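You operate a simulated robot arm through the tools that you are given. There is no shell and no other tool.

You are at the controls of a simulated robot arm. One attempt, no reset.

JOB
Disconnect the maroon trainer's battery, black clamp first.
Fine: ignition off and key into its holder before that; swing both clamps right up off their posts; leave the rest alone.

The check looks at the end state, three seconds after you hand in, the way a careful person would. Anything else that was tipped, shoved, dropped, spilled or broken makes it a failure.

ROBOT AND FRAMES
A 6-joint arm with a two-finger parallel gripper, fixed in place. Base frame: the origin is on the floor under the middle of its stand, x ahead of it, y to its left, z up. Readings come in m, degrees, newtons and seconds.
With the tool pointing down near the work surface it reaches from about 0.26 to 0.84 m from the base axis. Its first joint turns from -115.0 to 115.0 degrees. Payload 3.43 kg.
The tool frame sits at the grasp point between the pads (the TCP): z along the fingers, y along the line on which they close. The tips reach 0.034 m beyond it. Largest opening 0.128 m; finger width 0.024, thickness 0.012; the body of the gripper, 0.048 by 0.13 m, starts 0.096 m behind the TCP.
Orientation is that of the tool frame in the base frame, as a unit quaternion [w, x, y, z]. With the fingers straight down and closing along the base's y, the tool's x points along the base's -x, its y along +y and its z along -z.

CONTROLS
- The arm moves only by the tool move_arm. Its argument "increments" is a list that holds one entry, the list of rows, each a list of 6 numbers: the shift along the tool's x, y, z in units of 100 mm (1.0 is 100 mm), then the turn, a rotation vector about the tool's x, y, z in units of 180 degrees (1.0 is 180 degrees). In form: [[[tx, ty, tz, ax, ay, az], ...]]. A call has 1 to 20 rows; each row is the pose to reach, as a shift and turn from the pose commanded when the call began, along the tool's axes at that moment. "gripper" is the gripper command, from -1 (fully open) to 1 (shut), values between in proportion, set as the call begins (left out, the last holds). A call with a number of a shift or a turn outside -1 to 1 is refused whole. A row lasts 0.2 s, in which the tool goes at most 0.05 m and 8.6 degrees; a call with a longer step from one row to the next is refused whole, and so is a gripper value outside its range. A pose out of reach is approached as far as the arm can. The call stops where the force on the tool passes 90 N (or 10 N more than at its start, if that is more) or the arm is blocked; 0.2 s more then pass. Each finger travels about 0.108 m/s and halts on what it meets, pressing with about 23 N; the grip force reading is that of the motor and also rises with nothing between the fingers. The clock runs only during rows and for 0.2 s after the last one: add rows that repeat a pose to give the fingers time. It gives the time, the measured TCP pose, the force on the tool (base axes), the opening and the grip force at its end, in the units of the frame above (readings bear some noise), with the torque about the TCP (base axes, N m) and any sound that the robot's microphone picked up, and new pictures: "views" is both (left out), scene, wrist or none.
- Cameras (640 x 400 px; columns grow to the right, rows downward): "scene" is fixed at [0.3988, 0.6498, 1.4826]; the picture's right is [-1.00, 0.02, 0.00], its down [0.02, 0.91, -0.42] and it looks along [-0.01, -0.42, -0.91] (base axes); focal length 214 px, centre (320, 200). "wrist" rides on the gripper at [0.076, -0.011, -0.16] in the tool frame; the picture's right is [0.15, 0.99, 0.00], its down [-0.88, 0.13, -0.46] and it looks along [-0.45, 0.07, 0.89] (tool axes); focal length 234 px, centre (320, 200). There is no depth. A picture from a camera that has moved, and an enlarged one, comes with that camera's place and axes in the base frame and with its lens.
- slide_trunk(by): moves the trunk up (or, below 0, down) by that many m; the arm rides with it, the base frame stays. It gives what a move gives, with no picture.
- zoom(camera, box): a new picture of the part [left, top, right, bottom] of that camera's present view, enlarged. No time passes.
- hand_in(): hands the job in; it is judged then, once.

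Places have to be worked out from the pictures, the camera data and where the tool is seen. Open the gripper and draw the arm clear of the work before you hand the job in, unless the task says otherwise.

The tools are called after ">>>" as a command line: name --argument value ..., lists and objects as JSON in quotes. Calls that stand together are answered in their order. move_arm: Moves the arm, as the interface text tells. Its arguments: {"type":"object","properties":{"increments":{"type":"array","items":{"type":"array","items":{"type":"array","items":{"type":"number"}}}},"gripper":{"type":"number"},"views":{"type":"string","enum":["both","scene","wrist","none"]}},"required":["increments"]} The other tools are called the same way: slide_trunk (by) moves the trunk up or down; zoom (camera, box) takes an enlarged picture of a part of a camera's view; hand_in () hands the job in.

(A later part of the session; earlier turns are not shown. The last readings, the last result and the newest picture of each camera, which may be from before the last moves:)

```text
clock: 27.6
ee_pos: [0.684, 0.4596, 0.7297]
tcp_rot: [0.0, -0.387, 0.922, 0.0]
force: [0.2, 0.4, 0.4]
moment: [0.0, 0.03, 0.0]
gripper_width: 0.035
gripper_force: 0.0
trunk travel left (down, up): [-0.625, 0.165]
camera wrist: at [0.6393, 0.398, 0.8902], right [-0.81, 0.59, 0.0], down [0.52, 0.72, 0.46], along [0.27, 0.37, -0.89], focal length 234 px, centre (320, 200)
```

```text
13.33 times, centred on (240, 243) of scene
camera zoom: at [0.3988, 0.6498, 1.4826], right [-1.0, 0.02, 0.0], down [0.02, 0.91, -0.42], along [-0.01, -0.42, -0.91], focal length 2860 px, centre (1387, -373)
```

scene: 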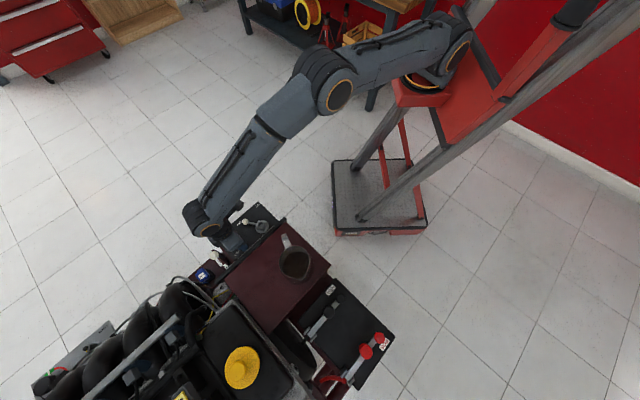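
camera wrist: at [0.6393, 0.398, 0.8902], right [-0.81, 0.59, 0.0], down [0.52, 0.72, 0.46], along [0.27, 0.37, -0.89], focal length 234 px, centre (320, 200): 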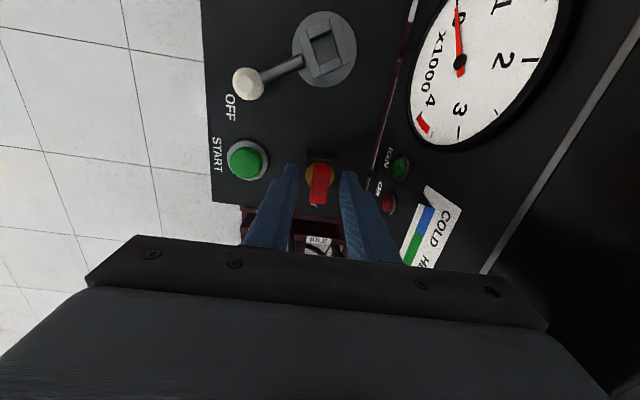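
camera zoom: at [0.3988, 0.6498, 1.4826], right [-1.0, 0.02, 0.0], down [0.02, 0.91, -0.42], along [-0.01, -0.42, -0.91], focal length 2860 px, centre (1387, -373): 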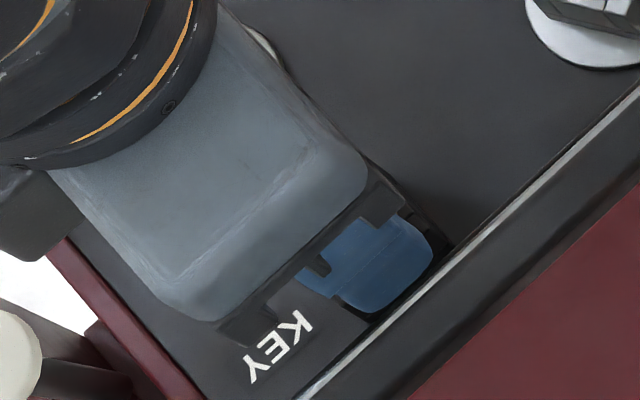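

The key stays put and upright. I raise the open fingers straight up and inspect.

>>> move_arm --increments '[[[0, 0, -0.2, 0, 0, 0], [0, 0, -0.5, 0, 0, 0], [0, 0, -1.0, 0, 0, 0], [0, 0, -1.0, 0, 0, 0]]]'

>>> zoom --camera "wrist" --box '[272, 100, 368, 180]'

>>> zoom --camera "scene" --box '[222, 228, 258, 258]'

```text
clock: 28.6
ee_pos: [0.6837, 0.4584, 0.8311]
tcp_rot: [0.0, -0.386, 0.922, 0.0]
force: [0.9, 0.6, 1.0]
moment: [-0.01, 0.03, -0.03]
gripper_width: 0.0353
gripper_force: 0.0
trunk travel left (down, up): [-0.625, 0.165]
camera wrist: at [0.6389, 0.3976, 0.9918], right [-0.81, 0.59, 0.0], down [0.52, 0.72, 0.46], along [0.27, 0.37, -0.89], focal length 234 px, centre (320, 200)
```

scene: 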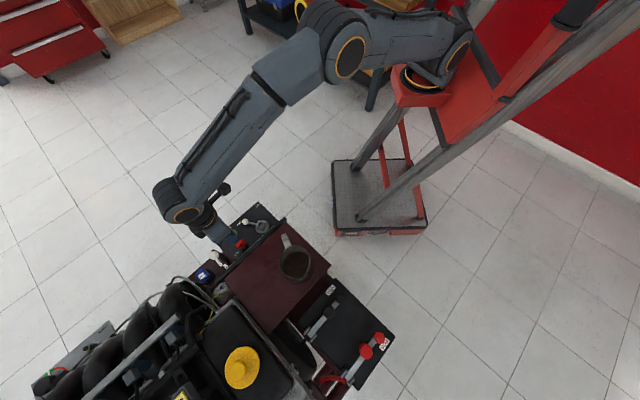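
wrist: 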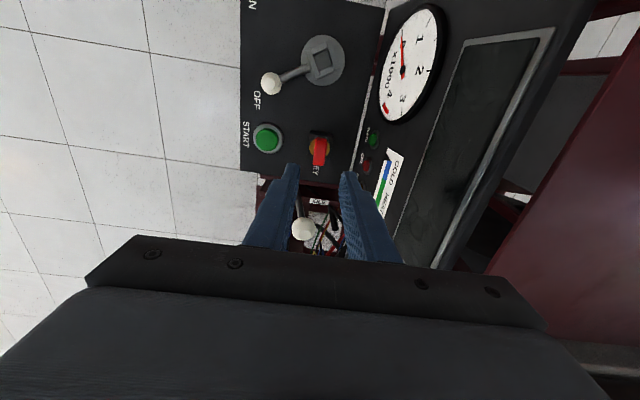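

```text
5.00 times, centred on (320, 140) of wrist
camera zoom: at [0.6389, 0.3976, 0.9918], right [-0.81, 0.59, 0.0], down [0.52, 0.72, 0.46], along [0.27, 0.37, -0.89], focal length 1171 px, centre (320, 500)
```

zoom: 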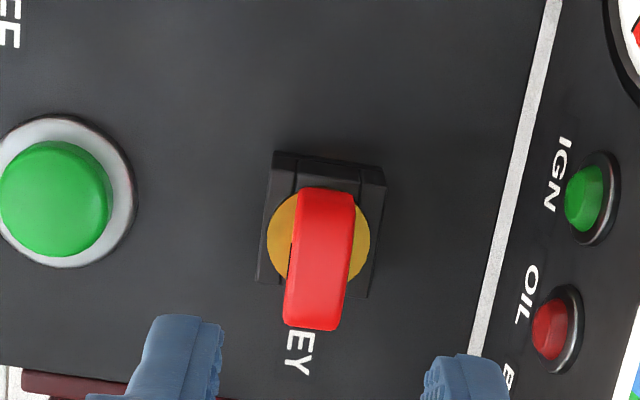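

```text
13.33 times, centred on (240, 243) of scene
camera zoom: at [0.3988, 0.6498, 1.4826], right [-1.0, 0.02, 0.0], down [0.02, 0.91, -0.42], along [-0.01, -0.42, -0.91], focal length 2860 px, centre (1387, -373)
```

zoom: 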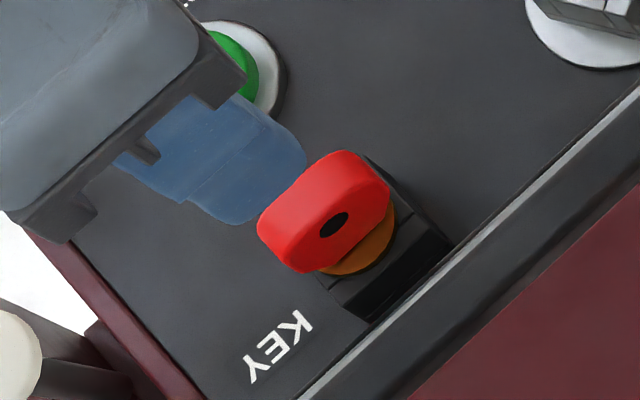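

The key is fully seated in the KEY holder and the lever is at OFF. Now I go up and round (keeping away from the jug) toward the battery, in several short calls.

>>> move_arm --increments '[[[0, 0, -0.33, 0, 0, 0], [0, 0, -0.66, 0, 0, 0], [0, 0, -1.0, 0, 0, 0]]]' --views "none"

>>> move_arm --increments '[[[0.3, 0.06, -0.16, 0, 0, 0], [0.6, 0.12, -0.33, 0, 0, 0], [0.92, 0.187, -0.5, 0, 0, 0]]]' --views "none"

>>> move_arm --increments '[[[0.3, 0.06, -0.16, 0, 0, 0], [0.6, 0.12, -0.33, 0, 0, 0], [0.92, 0.187, -0.5, 0, 0, 0]]]' --views "none"

>>> move_arm --increments '[[[0.3, 0.06, -0.16, 0, 0, 0], [0.6, 0.12, -0.33, 0, 0, 0], [0.92, 0.187, -0.5, 0, 0, 0]]]'

```text
clock: 29.4
ee_pos: [0.6834, 0.4592, 0.932]
tcp_rot: [-0.001, -0.387, 0.922, 0.0]
force: [-0.2, 0.4, 1.0]
moment: [-0.02, 0.02, 0.05]
gripper_width: 0.0351
gripper_force: 0.1
trunk travel left (down, up): [-0.625, 0.165]
```

```text
clock: 30.2
ee_pos: [0.6053, 0.4074, 0.9818]
tcp_rot: [-0.001, -0.387, 0.922, 0.001]
force: [0.4, 0.1, -0.7]
moment: [-0.03, 0.02, -0.01]
gripper_width: 0.0353
gripper_force: 0.1
trunk travel left (down, up): [-0.625, 0.165]
```

```text
clock: 31.0
ee_pos: [0.5286, 0.3556, 1.0297]
tcp_rot: [-0.001, -0.387, 0.922, -0.001]
force: [0.8, -0.3, -1.2]
moment: [-0.04, 0.03, -0.01]
gripper_width: 0.0352
gripper_force: 0.0
trunk travel left (down, up): [-0.625, 0.165]
```

```text
clock: 31.8
ee_pos: [0.4495, 0.3046, 1.0802]
tcp_rot: [-0.001, -0.387, 0.922, 0.0]
force: [0.5, 0.1, -0.2]
moment: [-0.04, 0.02, -0.02]
gripper_width: 0.0349
gripper_force: 0.0
trunk travel left (down, up): [-0.625, 0.165]
camera wrist: at [0.4056, 0.2422, 1.2408], right [-0.81, 0.59, 0.0], down [0.52, 0.72, 0.46], along [0.27, 0.37, -0.89], focal length 234 px, centre (320, 200)
```

scene: 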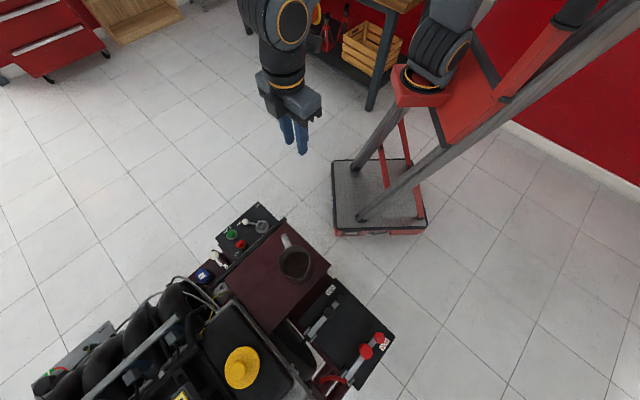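
wrist: 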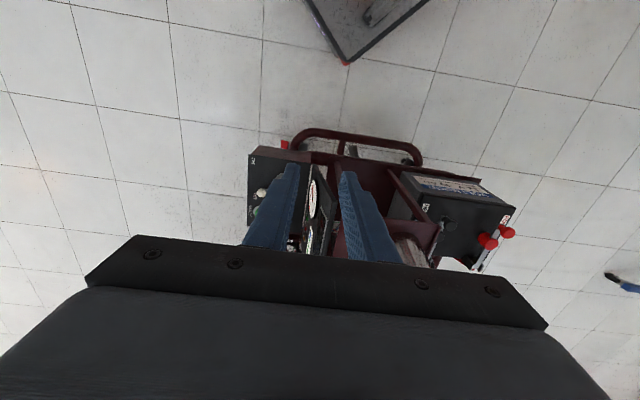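

From this oblique vantage the battery clamps are visible; I zoom to see their shape in profile.

>>> zoom --camera "wrist" --box '[400, 170, 528, 276]'

>>> zoom --camera "scene" --box '[296, 274, 404, 364]'

>>> zoom --camera "scene" --box '[300, 330, 400, 400]'

```text
3.77 times, centred on (464, 223) of wrist
camera zoom: at [0.4056, 0.2422, 1.2408], right [-0.81, 0.59, 0.0], down [0.52, 0.72, 0.46], along [0.27, 0.37, -0.89], focal length 884 px, centre (-223, 113)
```

zoom: 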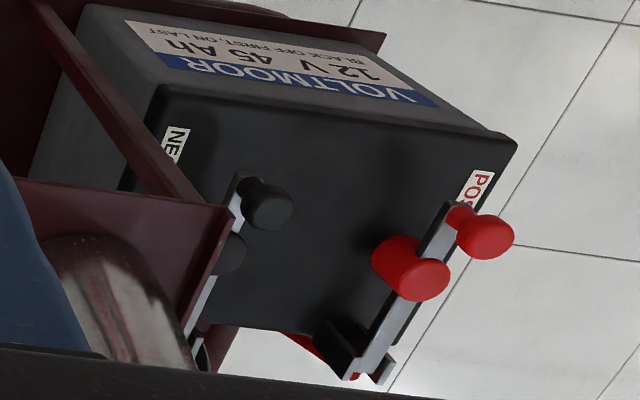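

```text
4.44 times, centred on (350, 319) of scene
camera zoom: at [0.3988, 0.6498, 1.4826], right [-1.0, 0.02, 0.0], down [0.02, 0.91, -0.42], along [-0.01, -0.42, -0.91], focal length 953 px, centre (187, -329)
```

zoom: 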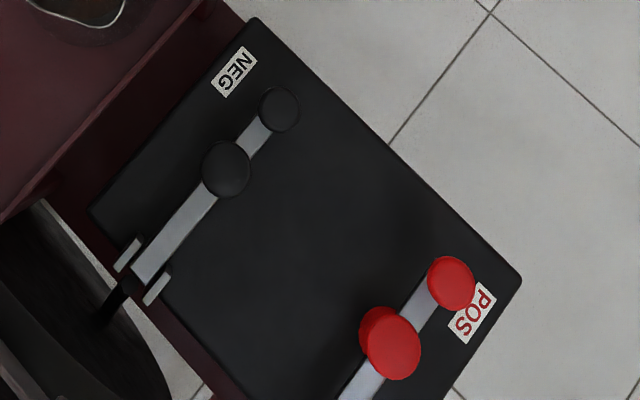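

```text
5.71 times, centred on (350, 365) of scene
camera zoom: at [0.3988, 0.6498, 1.4826], right [-1.0, 0.02, 0.0], down [0.02, 0.91, -0.42], along [-0.01, -0.42, -0.91], focal length 1226 px, centre (149, -743)
```

zoom: 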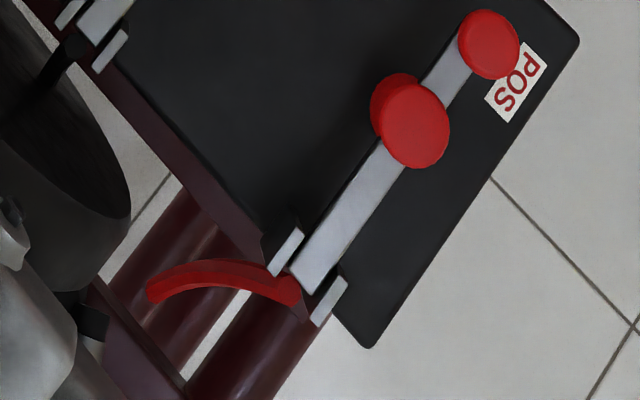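

Each clamp is a flat bar hinged at its inner (+e) end with a thick terminal cap over the post mid-way and a mushroom knob at the free (−e) end; the label says black off first. I move to a viewpoint outside the battery, staying high.

>>> move_arm --increments '[[[-0.04, 0.28, 0, 0, 0, 0], [-0.08, 0.56, 0, 0, 0, 0], [-0.112, 0.834, 0, 0, 0, 0]]]' --views "none"

>>> move_arm --increments '[[[-0.04, 0.28, 0, 0, 0, 0], [-0.08, 0.56, 0, 0, 0, 0], [-0.112, 0.834, 0, 0, 0, 0]]]' --views "none"

>>> move_arm --increments '[[[-0.04, 0.28, 0, 0, 0, 0], [-0.08, 0.56, 0, 0, 0, 0], [-0.112, 0.834, 0, 0, 0, 0]]]'

>>> zoom --camera "wrist" --box '[220, 60, 500, 260]'

```text
clock: 32.6
ee_pos: [0.3986, 0.3697, 1.079]
tcp_rot: [0.0, -0.386, 0.923, -0.001]
force: [-0.5, 0.7, -0.4]
moment: [0.05, 0.01, -0.01]
gripper_width: 0.0353
gripper_force: 0.1
trunk travel left (down, up): [-0.625, 0.165]
```

```text
clock: 33.4
ee_pos: [0.3478, 0.436, 1.0794]
tcp_rot: [0.0, -0.385, 0.923, 0.0]
force: [0.8, -0.1, 0.8]
moment: [0.05, 0.02, 0.01]
gripper_width: 0.0353
gripper_force: 0.1
trunk travel left (down, up): [-0.625, 0.165]
```

```text
clock: 34.2
ee_pos: [0.2954, 0.5039, 1.0796]
tcp_rot: [0.0, -0.386, 0.923, 0.0]
force: [0.1, -0.9, 0.8]
moment: [0.01, -0.02, 0.0]
gripper_width: 0.0351
gripper_force: 0.2
trunk travel left (down, up): [-0.625, 0.165]
camera wrist: at [0.2507, 0.4425, 1.2413], right [-0.81, 0.59, 0.0], down [0.52, 0.72, 0.46], along [0.27, 0.37, -0.89], focal length 234 px, centre (320, 200)
```

scene: 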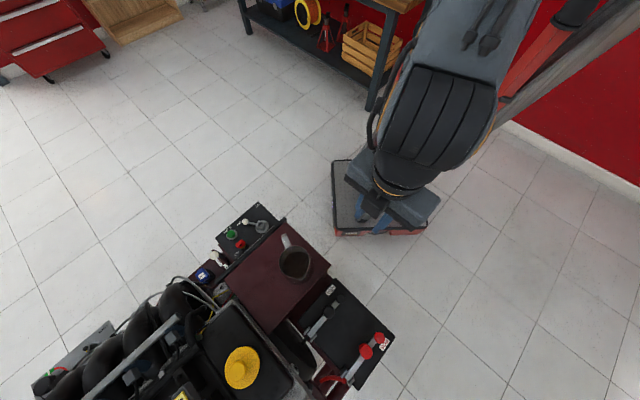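
wrist: 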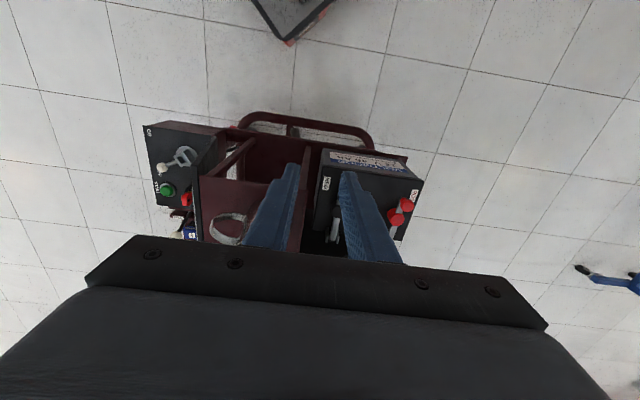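

```text
2.00 times, centred on (360, 160) of wrist
camera zoom: at [0.2507, 0.4425, 1.2413], right [-0.81, 0.59, 0.0], down [0.52, 0.72, 0.46], along [0.27, 0.37, -0.89], focal length 468 px, centre (240, 280)
```

zoom: 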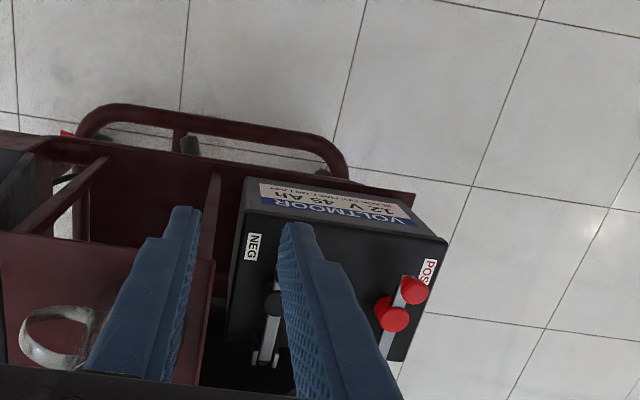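

I move in over the battery at z≈1.06 (tips above the jug rim) and open the fingers wide so the view between them is clear.

>>> move_arm --increments '[[[-0.3, 0.24, 0.0, 0, 0, 0], [-0.6, 0.48, 0.1, 0, 0, 0], [-0.929, 0.709, 0.2, 0, 0, 0], [-0.929, 0.709, 0.2, 0, 0, 0]]]' --gripper -1

>>> zoom --camera "wrist" --box '[240, 80, 400, 250]'

>>> zoom --camera "wrist" --box '[380, 80, 500, 200]'

```text
clock: 35.2
ee_pos: [0.308, 0.6183, 1.0586]
tcp_rot: [0.0, -0.387, 0.922, 0.001]
force: [0.3, -1.1, 0.0]
moment: [0.01, 0.0, -0.02]
gripper_width: 0.1281
gripper_force: 0.1
trunk travel left (down, up): [-0.625, 0.165]
camera wrist: at [0.2636, 0.5576, 1.2197], right [-0.81, 0.59, 0.0], down [0.52, 0.72, 0.46], along [0.27, 0.37, -0.89], focal length 234 px, centre (320, 200)
```

scene: 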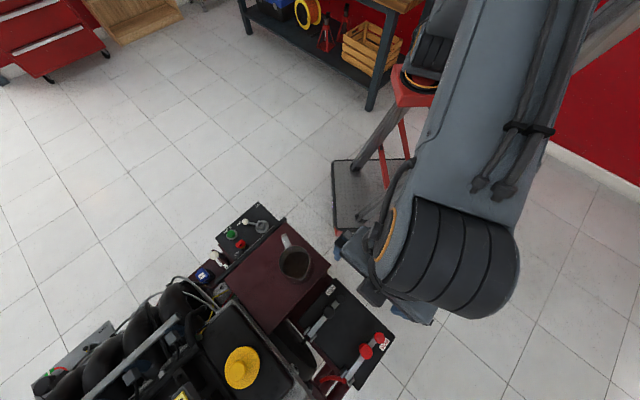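
wrist: 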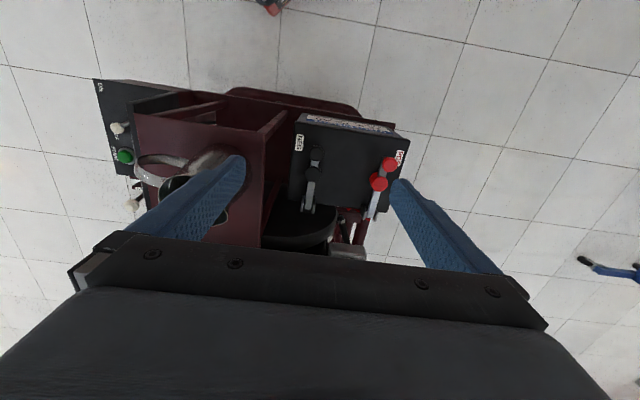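

```text
2.35 times, centred on (320, 165) of wrist
camera zoom: at [0.2636, 0.5576, 1.2197], right [-0.81, 0.59, 0.0], down [0.52, 0.72, 0.46], along [0.27, 0.37, -0.89], focal length 551 px, centre (320, 282)
```

zoom: 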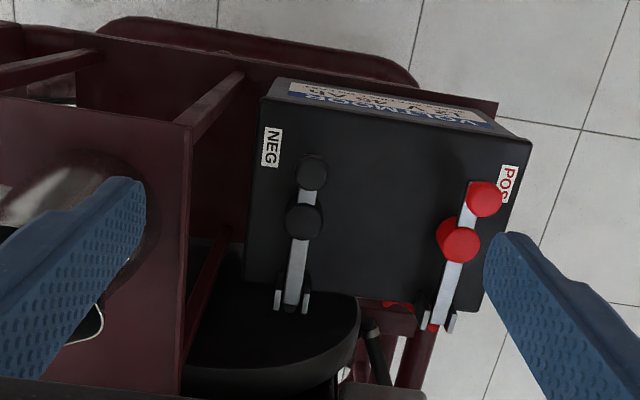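

```text
3.33 times, centred on (440, 140) of wrist
camera zoom: at [0.2636, 0.5576, 1.2197], right [-0.81, 0.59, 0.0], down [0.52, 0.72, 0.46], along [0.27, 0.37, -0.89], focal length 781 px, centre (-80, 400)
```

zoom: 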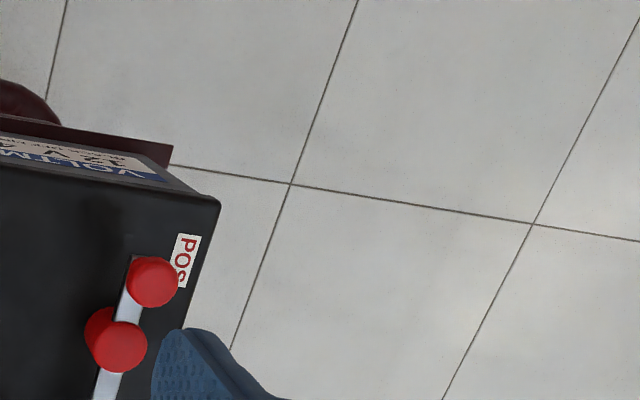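

Triangulated: NEG knob top ≈ (0.339, 0.650, 0.801), NEG cap ≈ (0.373, 0.685, 0.782), NEG hinge ≈ (0.428, 0.740, ~0.775); battery top ≈0.745; POS knob ≈ (0.242, 0.747, 0.804). Jug side is ≈85 mm from the NEG bar, so I narrow the fingers to ~55 mm and lower over the NEG knob, body still above the jug.

>>> move_arm --increments '[[[0, 0, 0, 0, 0, 0], [-0.15, 0, 0.3, 0, 0, 0], [-0.3, 0, 0.6, 0, 0, 0], [-0.443, 0, 1.0, 0, 0, 0], [-0.443, 0, 1.0, 0, 0, 0]]]' --gripper 0.14

>>> zoom --camera "wrist" --box '[256, 90, 400, 210]'

>>> zoom --camera "wrist" --box '[60, 60, 280, 240]'

```text
clock: 36.4
ee_pos: [0.3401, 0.6499, 0.9627]
tcp_rot: [0.0, -0.387, 0.922, 0.0]
force: [0.6, 0.0, 0.7]
moment: [-0.01, 0.0, -0.02]
gripper_width: 0.0548
gripper_force: 0.0
trunk travel left (down, up): [-0.625, 0.165]
camera wrist: at [0.2955, 0.5879, 1.1221], right [-0.81, 0.59, 0.0], down [0.52, 0.72, 0.46], along [0.27, 0.37, -0.89], focal length 234 px, centre (320, 200)
```

scene: 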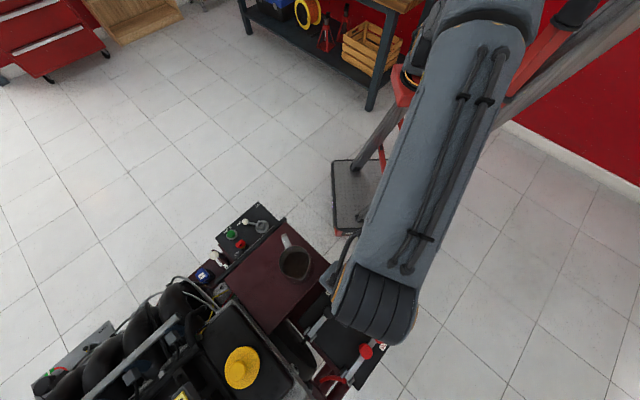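
wrist: 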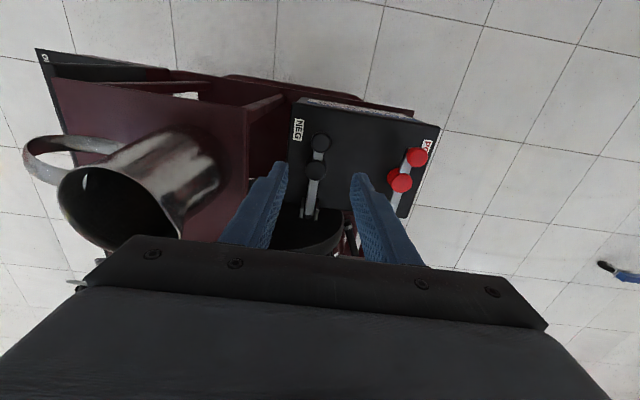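

```text
3.33 times, centred on (328, 150) of wrist
camera zoom: at [0.2955, 0.5879, 1.1221], right [-0.81, 0.59, 0.0], down [0.52, 0.72, 0.46], along [0.27, 0.37, -0.89], focal length 781 px, centre (293, 367)
```

zoom: 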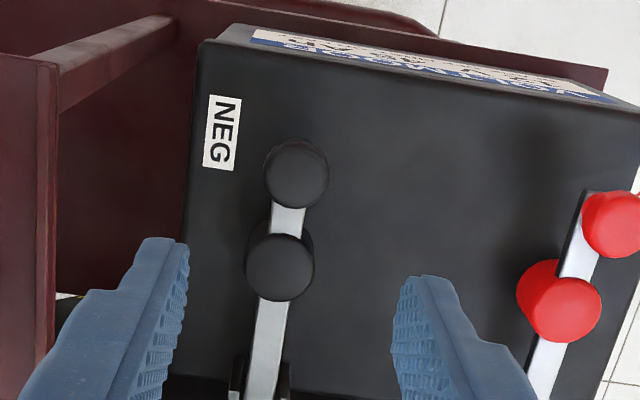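

```text
2.22 times, centred on (170, 150) of wrist
camera zoom: at [0.2955, 0.5879, 1.1221], right [-0.81, 0.59, 0.0], down [0.52, 0.72, 0.46], along [0.27, 0.37, -0.89], focal length 520 px, centre (653, 311)
```

zoom: 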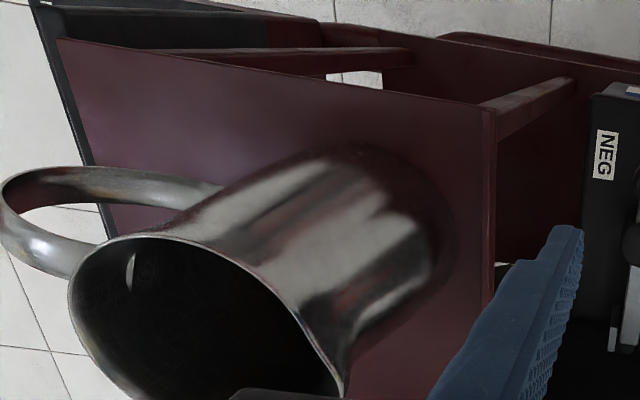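

The tray edge beside the battery is at z≈0.88 (so the gripper body must stay above it: TCP ≥0.80), and the tool axis is within ~1 mm of the NEG knob (≈29 mm diameter). I lower 100 mm, then verify alignment.

>>> move_arm --increments '[[[0, 0, 0.3, 0, 0, 0], [0, 0, 0.6, 0, 0, 0], [0, 0, 0.85, 0, 0, 0], [0, 0, 1.0, 0, 0, 0]]]'

>>> zoom --camera "wrist" --box '[256, 100, 400, 220]'

>>> zoom --camera "scene" --box '[290, 230, 410, 330]'

```text
clock: 37.4
ee_pos: [0.3425, 0.6484, 0.86]
tcp_rot: [0.0, -0.387, 0.922, 0.0]
force: [0.8, 0.1, -0.2]
moment: [0.02, -0.04, 0.0]
gripper_width: 0.0548
gripper_force: 0.1
trunk travel left (down, up): [-0.625, 0.165]
camera wrist: at [0.2973, 0.5871, 1.0196], right [-0.81, 0.59, 0.0], down [0.52, 0.72, 0.46], along [0.27, 0.37, -0.89], focal length 234 px, centre (320, 200)
```

scene: 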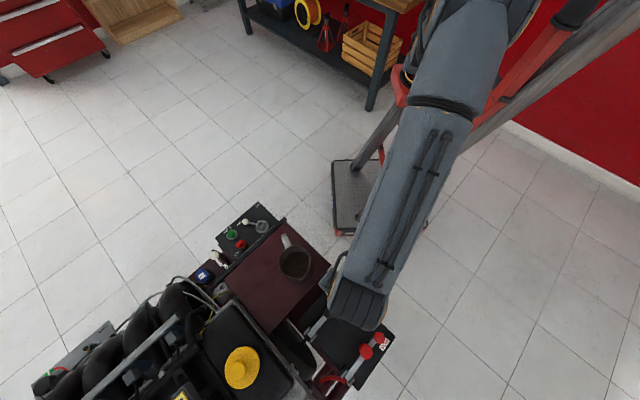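
wrist: 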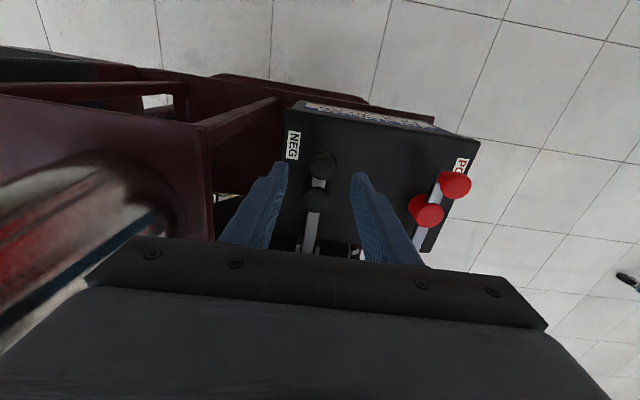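

```text
3.33 times, centred on (328, 160) of wrist
camera zoom: at [0.2973, 0.5871, 1.0196], right [-0.81, 0.59, 0.0], down [0.52, 0.72, 0.46], along [0.27, 0.37, -0.89], focal length 781 px, centre (293, 333)
```

zoom: 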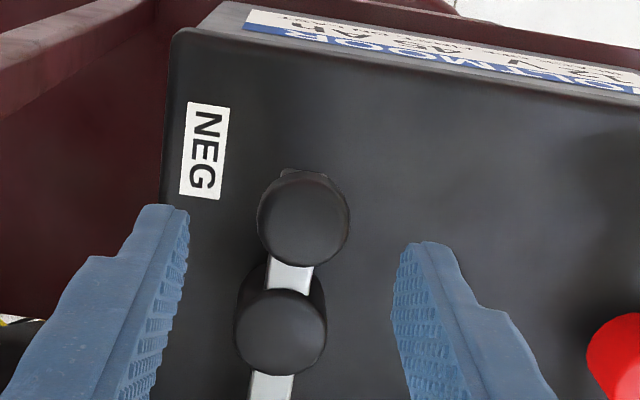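

```text
4.00 times, centred on (350, 280) of scene
camera zoom: at [0.3988, 0.6498, 1.4826], right [-1.0, 0.02, 0.0], down [0.02, 0.91, -0.42], along [-0.01, -0.42, -0.91], focal length 858 px, centre (200, -120)
```

zoom: 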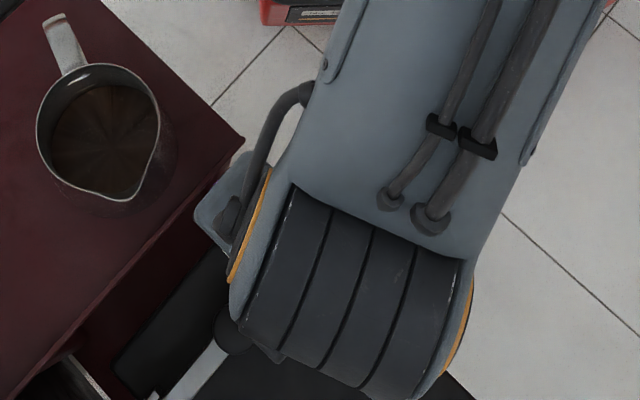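

The knob is ≈3 mm to the image right of the tool axis; I correct that and lower to TCP z≈0.808 so the fingers straddle the knob.

>>> move_arm --increments '[[[0, 0.028, 0, 0, 0, 0], [0, 0.028, 0.2, 0, 0, 0], [0, 0.028, 0.4, 0, 0, 0], [0, 0.028, 0.52, 0, 0, 0]]]'

>>> zoom --camera "wrist" --box '[256, 120, 400, 240]'

>>> zoom --camera "scene" --box '[290, 230, 410, 330]'

```text
clock: 38.4
ee_pos: [0.3391, 0.6518, 0.8077]
tcp_rot: [0.001, -0.387, 0.922, 0.0]
force: [0.0, 0.0, -0.2]
moment: [0.0, 0.01, 0.0]
gripper_width: 0.0553
gripper_force: 0.1
trunk travel left (down, up): [-0.625, 0.165]
camera wrist: at [0.2945, 0.5897, 0.9676], right [-0.81, 0.59, 0.0], down [0.52, 0.72, 0.46], along [0.27, 0.37, -0.89], focal length 234 px, centre (320, 200)
```

scene: 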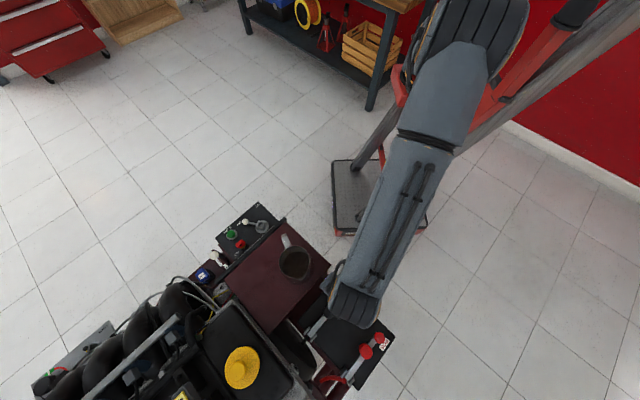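
wrist: 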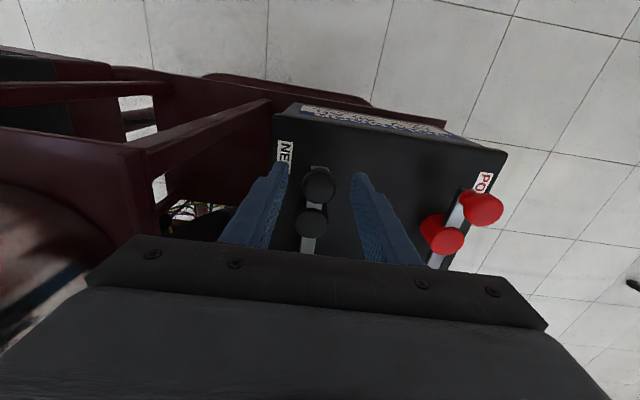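

```text
3.33 times, centred on (328, 180) of wrist
camera zoom: at [0.2945, 0.5897, 0.9676], right [-0.81, 0.59, 0.0], down [0.52, 0.72, 0.46], along [0.27, 0.37, -0.89], focal length 781 px, centre (293, 267)
```

zoom: 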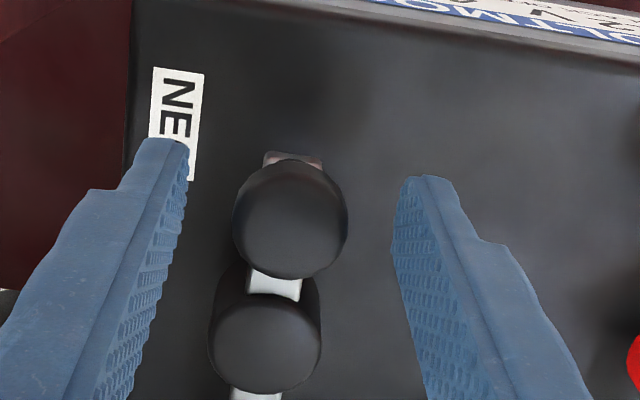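

```text
4.00 times, centred on (350, 280) of scene
camera zoom: at [0.3988, 0.6498, 1.4826], right [-1.0, 0.02, 0.0], down [0.02, 0.91, -0.42], along [-0.01, -0.42, -0.91], focal length 858 px, centre (200, -120)
```

zoom: 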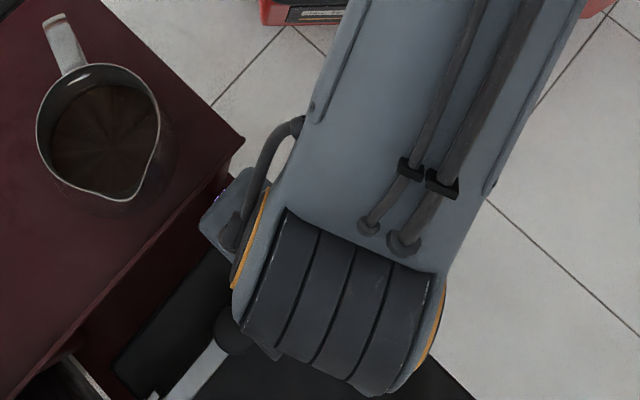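

Centred on the knob with no contact; I close on it.

>>> move_arm --increments '[[[0, 0, 0, 0, 0, 0], [0, 0, 0, 0, 0, 0], [0, 0, 0, 0, 0, 0]]]' --gripper 1

>>> zoom --camera "wrist" --box '[256, 120, 400, 240]'

```text
clock: 39.2
ee_pos: [0.3402, 0.6507, 0.8075]
tcp_rot: [0.0, -0.386, 0.923, 0.0]
force: [5.0, -2.7, -0.2]
moment: [-0.04, -0.11, 0.01]
gripper_width: 0.0272
gripper_force: 44.8
trunk travel left (down, up): [-0.625, 0.165]
camera wrist: at [0.2952, 0.5893, 0.9676], right [-0.81, 0.59, 0.0], down [0.53, 0.72, 0.46], along [0.27, 0.37, -0.89], focal length 234 px, centre (320, 200)
```

scene: 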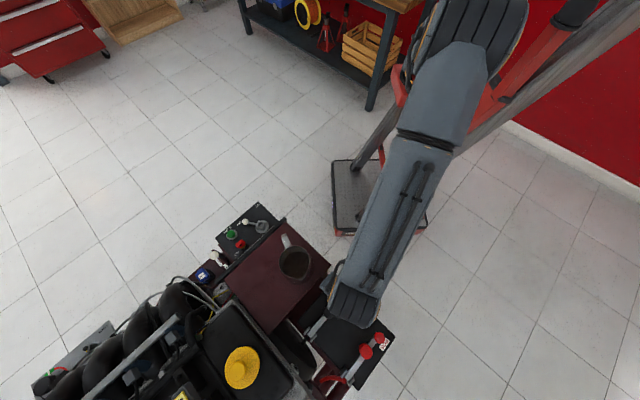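
wrist: 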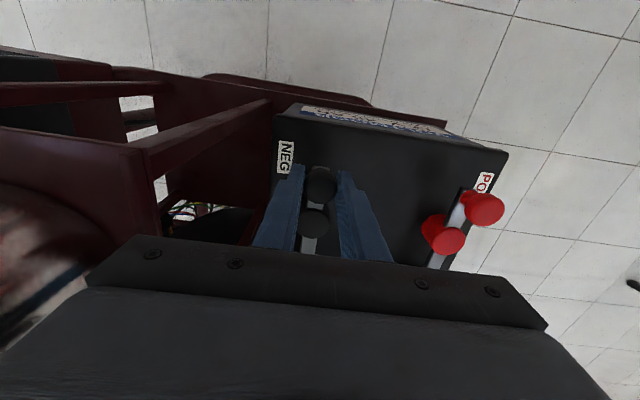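

```text
3.33 times, centred on (328, 180) of wrist
camera zoom: at [0.2952, 0.5893, 0.9676], right [-0.81, 0.59, 0.0], down [0.53, 0.72, 0.46], along [0.27, 0.37, -0.89], focal length 781 px, centre (293, 267)
```

zoom: 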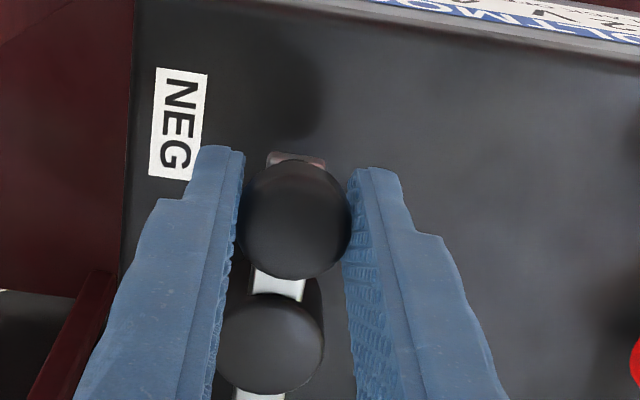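

Grip is on the knob (27 mm). I start the lift: first ~10° along the arc about the hinge (Δe≈5.6 mm, Δz≈21.5 mm), watching forces.

>>> move_arm --increments '[[[-0.011, 0, -0.054, 0, 0, 0], [-0.024, 0, -0.109, 0, 0, 0], [-0.04, 0, -0.162, 0, 0, 0], [-0.056, 0, -0.215, 0, 0, 0]]]'

>>> zoom --camera "wrist" --box '[256, 120, 400, 240]'

>>> zoom --camera "scene" --box '[290, 270, 410, 370]'

```text
clock: 40.2
ee_pos: [0.3434, 0.6554, 0.8286]
tcp_rot: [-0.001, -0.387, 0.922, -0.001]
force: [-1.0, -10.2, -10.2]
moment: [-1.07, 0.85, 0.06]
gripper_width: 0.0272
gripper_force: 45.1
trunk travel left (down, up): [-0.625, 0.165]
camera wrist: at [0.2992, 0.5934, 0.9888], right [-0.81, 0.59, 0.0], down [0.53, 0.72, 0.45], along [0.27, 0.37, -0.89], focal length 234 px, centre (320, 200)
```

scene: 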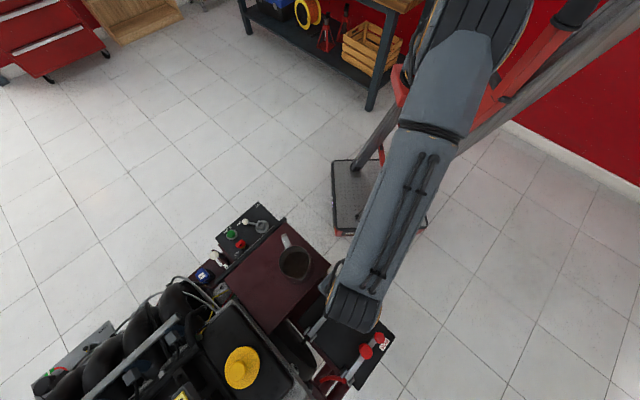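
wrist: 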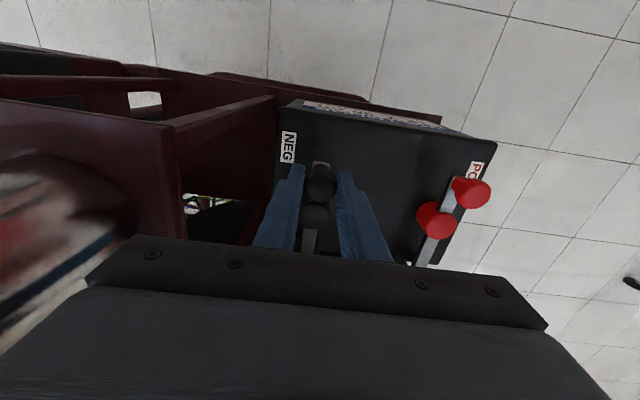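

```text
3.33 times, centred on (328, 180) of wrist
camera zoom: at [0.2992, 0.5934, 0.9888], right [-0.81, 0.59, 0.0], down [0.53, 0.72, 0.45], along [0.27, 0.37, -0.89], focal length 781 px, centre (293, 267)
```

zoom: 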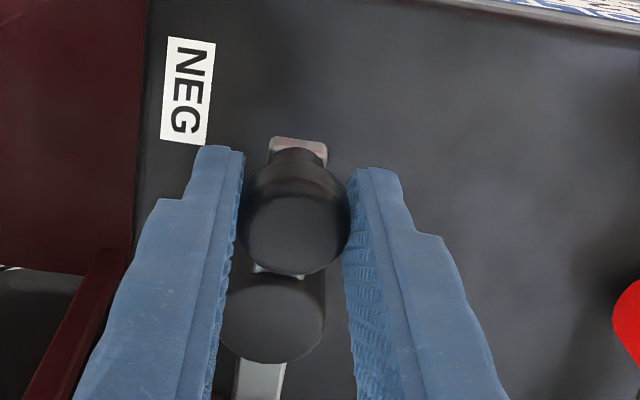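

```text
4.00 times, centred on (350, 320) of scene
camera zoom: at [0.3988, 0.6498, 1.4826], right [-1.0, 0.02, 0.0], down [0.02, 0.91, -0.42], along [-0.01, -0.42, -0.91], focal length 858 px, centre (200, -280)
```

zoom: 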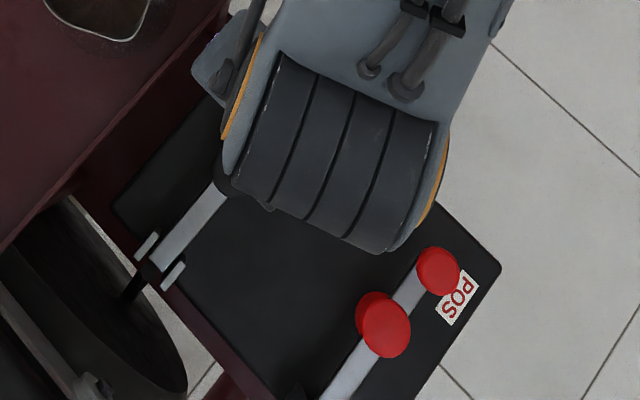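

The black clamp is rising with the knob pivoting in the grip; small forces suggest the pivot is a bit higher than assumed, so I refine (pivot z≈0.782) and continue to ~30°.

>>> move_arm --increments '[[[-0.015, -0.004, -0.107, 0, 0, 0], [-0.057, -0.004, -0.208, 0, 0, 0], [-0.108, -0.004, -0.306, 0, 0, 0], [-0.167, -0.004, -0.399, 0, 0, 0]]]'

>>> zoom --camera "wrist" --box '[256, 120, 400, 240]'

>>> zoom --camera "scene" --box '[290, 270, 410, 370]'

```text
clock: 41.2
ee_pos: [0.3553, 0.6655, 0.8687]
tcp_rot: [-0.001, -0.386, 0.923, -0.002]
force: [7.6, -9.5, -13.5]
moment: [-1.08, 0.69, 0.01]
gripper_width: 0.0271
gripper_force: 45.3
trunk travel left (down, up): [-0.625, 0.165]
camera wrist: at [0.311, 0.6053, 1.0288], right [-0.81, 0.59, 0.0], down [0.53, 0.72, 0.45], along [0.27, 0.37, -0.89], focal length 234 px, centre (320, 200)
```

scene: 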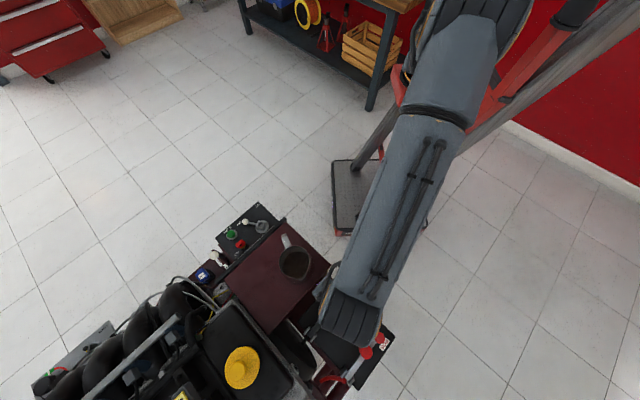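
wrist: 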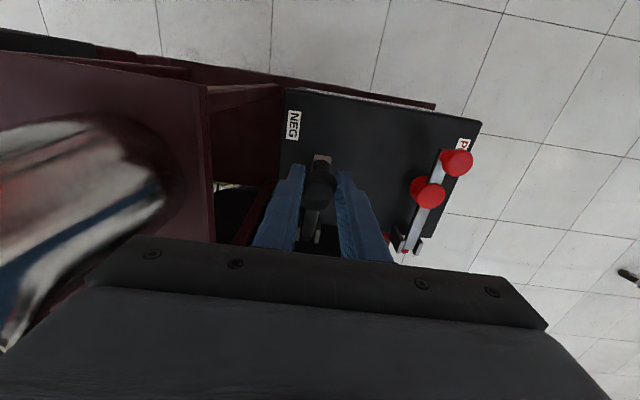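

```text
3.33 times, centred on (328, 180) of wrist
camera zoom: at [0.311, 0.6053, 1.0288], right [-0.81, 0.59, 0.0], down [0.53, 0.72, 0.45], along [0.27, 0.37, -0.89], focal length 781 px, centre (293, 267)
```

zoom: 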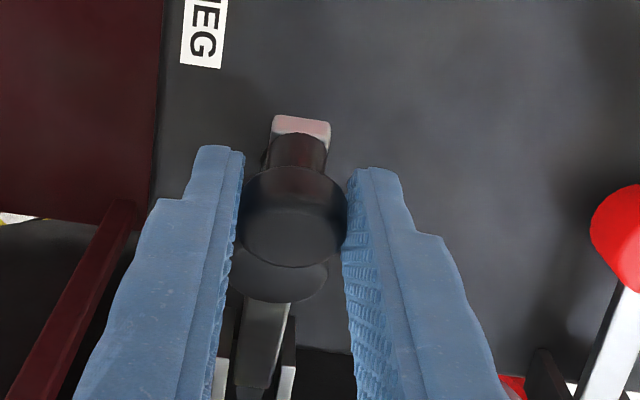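

```text
4.00 times, centred on (350, 320) of scene
camera zoom: at [0.3988, 0.6498, 1.4826], right [-1.0, 0.02, 0.0], down [0.02, 0.91, -0.42], along [-0.01, -0.42, -0.91], focal length 858 px, centre (200, -280)
```

zoom: 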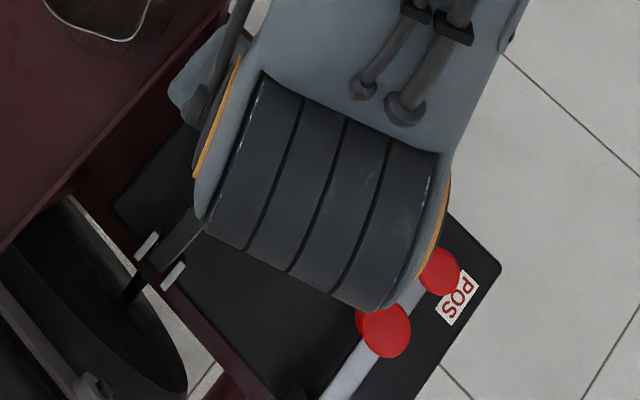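

Lift continues smoothly; a 12 N sideways pull (+n) tells me to shift about 1 mm that way. I go on to ~60°, gradually tilting the tool outward (toward +e) for reach.

>>> move_arm --increments '[[[-0.061, -0.007, -0.087, 0, -0.0139, 0], [-0.129, -0.01, -0.167, 0, -0.0278, 0], [-0.204, -0.012, -0.242, 0, -0.0417, 0], [-0.285, -0.014, -0.308, 0, -0.0556, 0], [-0.372, -0.015, -0.366, 0, -0.0694, 0], [-0.463, -0.016, -0.415, 0, -0.0833, 0]]]'

>>> zoom --camera "wrist" --box '[256, 120, 400, 240]'

>>> zoom --camera "scene" --box '[270, 250, 410, 370]'

```text
clock: 42.6
ee_pos: [0.3884, 0.6997, 0.9106]
tcp_rot: [0.121, -0.383, 0.914, 0.051]
force: [-6.9, -8.6, -1.3]
moment: [-1.15, 1.13, 0.03]
gripper_width: 0.0271
gripper_force: 44.7
trunk travel left (down, up): [-0.625, 0.165]
camera wrist: at [0.3168, 0.6099, 1.0455], right [-0.81, 0.59, -0.04], down [0.42, 0.61, 0.67], along [0.42, 0.52, -0.74], focal length 234 px, centre (320, 200)
```

scene: 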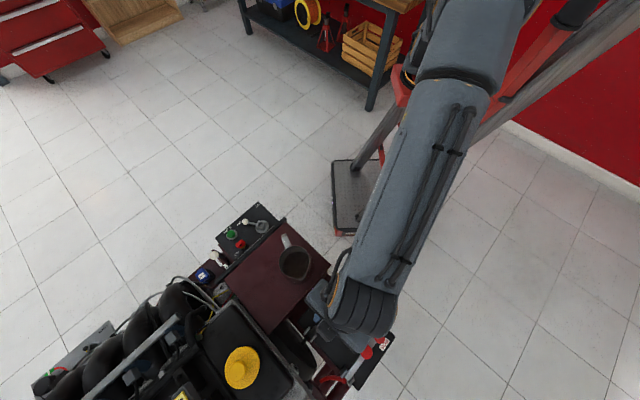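
wrist: 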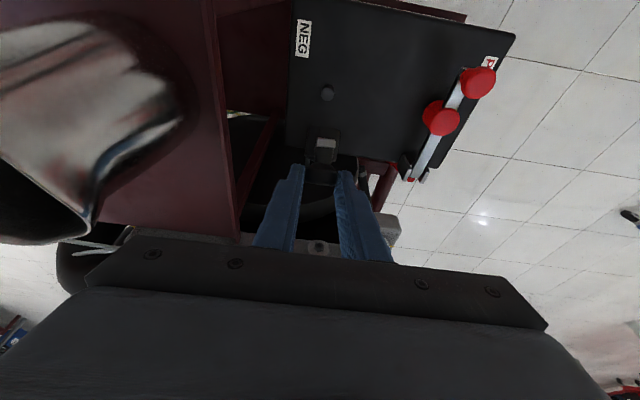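

```text
3.33 times, centred on (328, 180) of wrist
camera zoom: at [0.3168, 0.6099, 1.0455], right [-0.81, 0.59, -0.04], down [0.42, 0.61, 0.67], along [0.42, 0.52, -0.74], focal length 781 px, centre (293, 267)
```

zoom: 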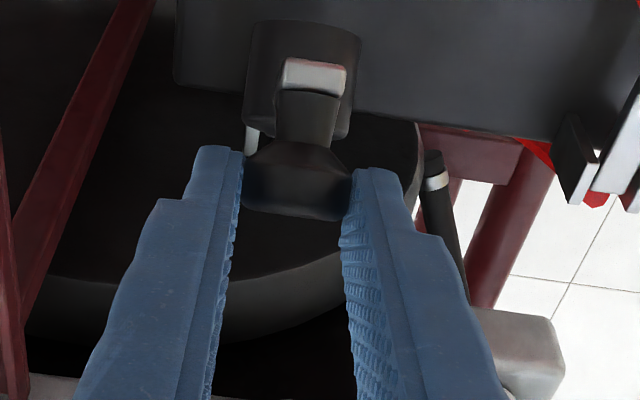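

```text
3.33 times, centred on (340, 310) of scene
camera zoom: at [0.3988, 0.6498, 1.4826], right [-1.0, 0.02, 0.0], down [0.02, 0.91, -0.42], along [-0.01, -0.42, -0.91], focal length 715 px, centre (253, -167)
```

zoom: 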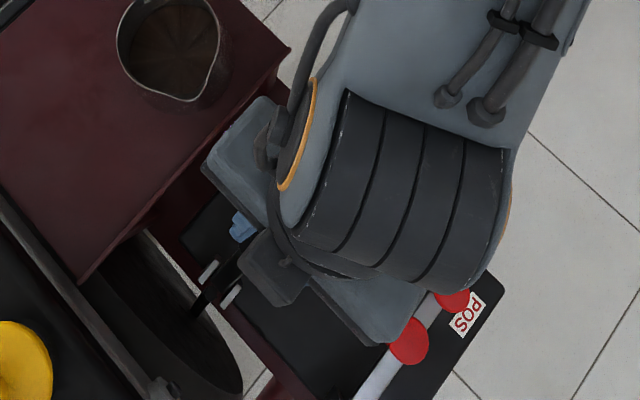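

Clamp is off its post (the bare NEG post is visible) at ≈60°. I continue the swing through 75° with more outward tilt.

>>> move_arm --increments '[[[-0.102, -0.001, -0.014, 0, -0.0139, 0], [-0.206, -0.001, -0.018, 0, -0.0278, 0], [-0.31, -0.002, -0.013, 0, -0.0417, 0]]]' --views "none"

```text
clock: 43.4
ee_pos: [0.4113, 0.7206, 0.9208]
tcp_rot: [0.181, -0.378, 0.905, 0.076]
force: [-5.5, -4.8, 4.3]
moment: [-0.75, 0.84, -0.02]
gripper_width: 0.0271
gripper_force: 44.8
trunk travel left (down, up): [-0.625, 0.165]
```

Forces are light. I carry on to about 95°, checking for a stop.

>>> move_arm --increments '[[[-0.099, -0.001, 0.029, 0, -0.0139, 0], [-0.198, -0.001, 0.067, 0, -0.0278, 0], [-0.291, -0.002, 0.114, 0, -0.0417, 0], [-0.38, -0.002, 0.17, 0, -0.0556, 0]]]'

>>> zoom --camera "wrist" --box '[240, 80, 400, 240]'

>>> zoom --camera "scene" --box '[270, 250, 410, 370]'

```text
clock: 44.4
ee_pos: [0.4408, 0.7501, 0.9185]
tcp_rot: [0.259, -0.371, 0.885, 0.109]
force: [-0.6, 0.1, 0.1]
moment: [-0.04, -0.02, -0.03]
gripper_width: 0.0
gripper_force: 32.5
trunk travel left (down, up): [-0.625, 0.165]
camera wrist: at [0.3438, 0.6345, 1.0131], right [-0.79, 0.61, -0.08], down [0.26, 0.45, 0.86], along [0.56, 0.66, -0.51], focal length 234 px, centre (320, 200)
```

scene: 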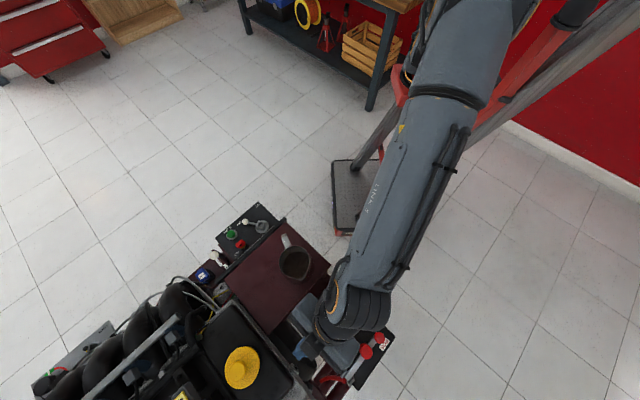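
wrist: 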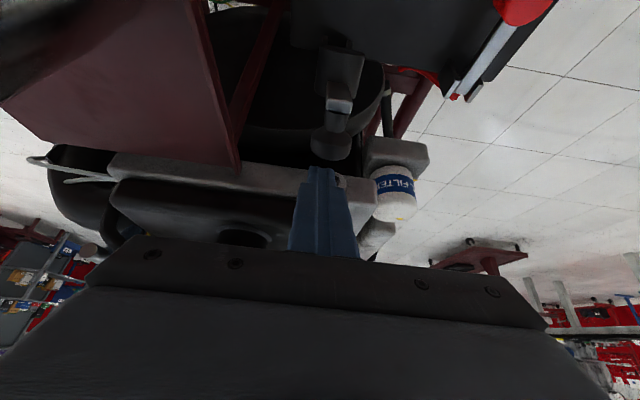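

```text
2.50 times, centred on (320, 160) of wrist
camera zoom: at [0.3438, 0.6345, 1.0131], right [-0.79, 0.61, -0.08], down [0.26, 0.45, 0.86], along [0.56, 0.66, -0.51], focal length 585 px, centre (320, 300)
```

zoom: 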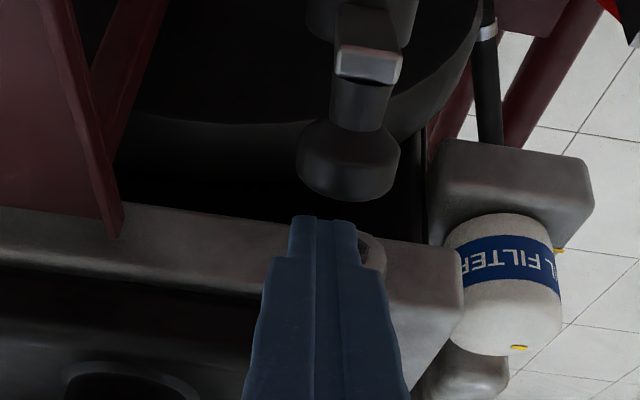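

```text
3.33 times, centred on (340, 310) of scene
camera zoom: at [0.3988, 0.6498, 1.4826], right [-1.0, 0.02, 0.0], down [0.02, 0.91, -0.42], along [-0.01, -0.42, -0.91], focal length 715 px, centre (253, -167)
```

zoom: 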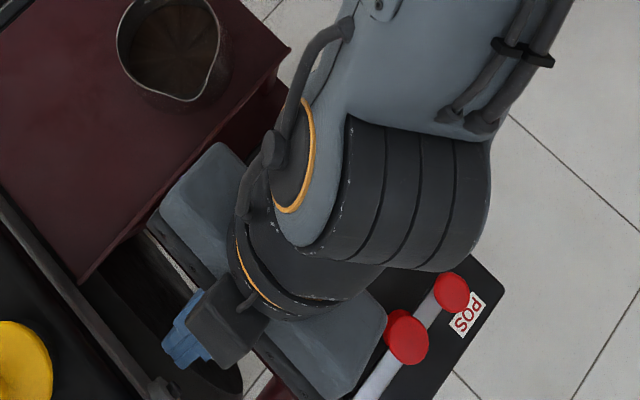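

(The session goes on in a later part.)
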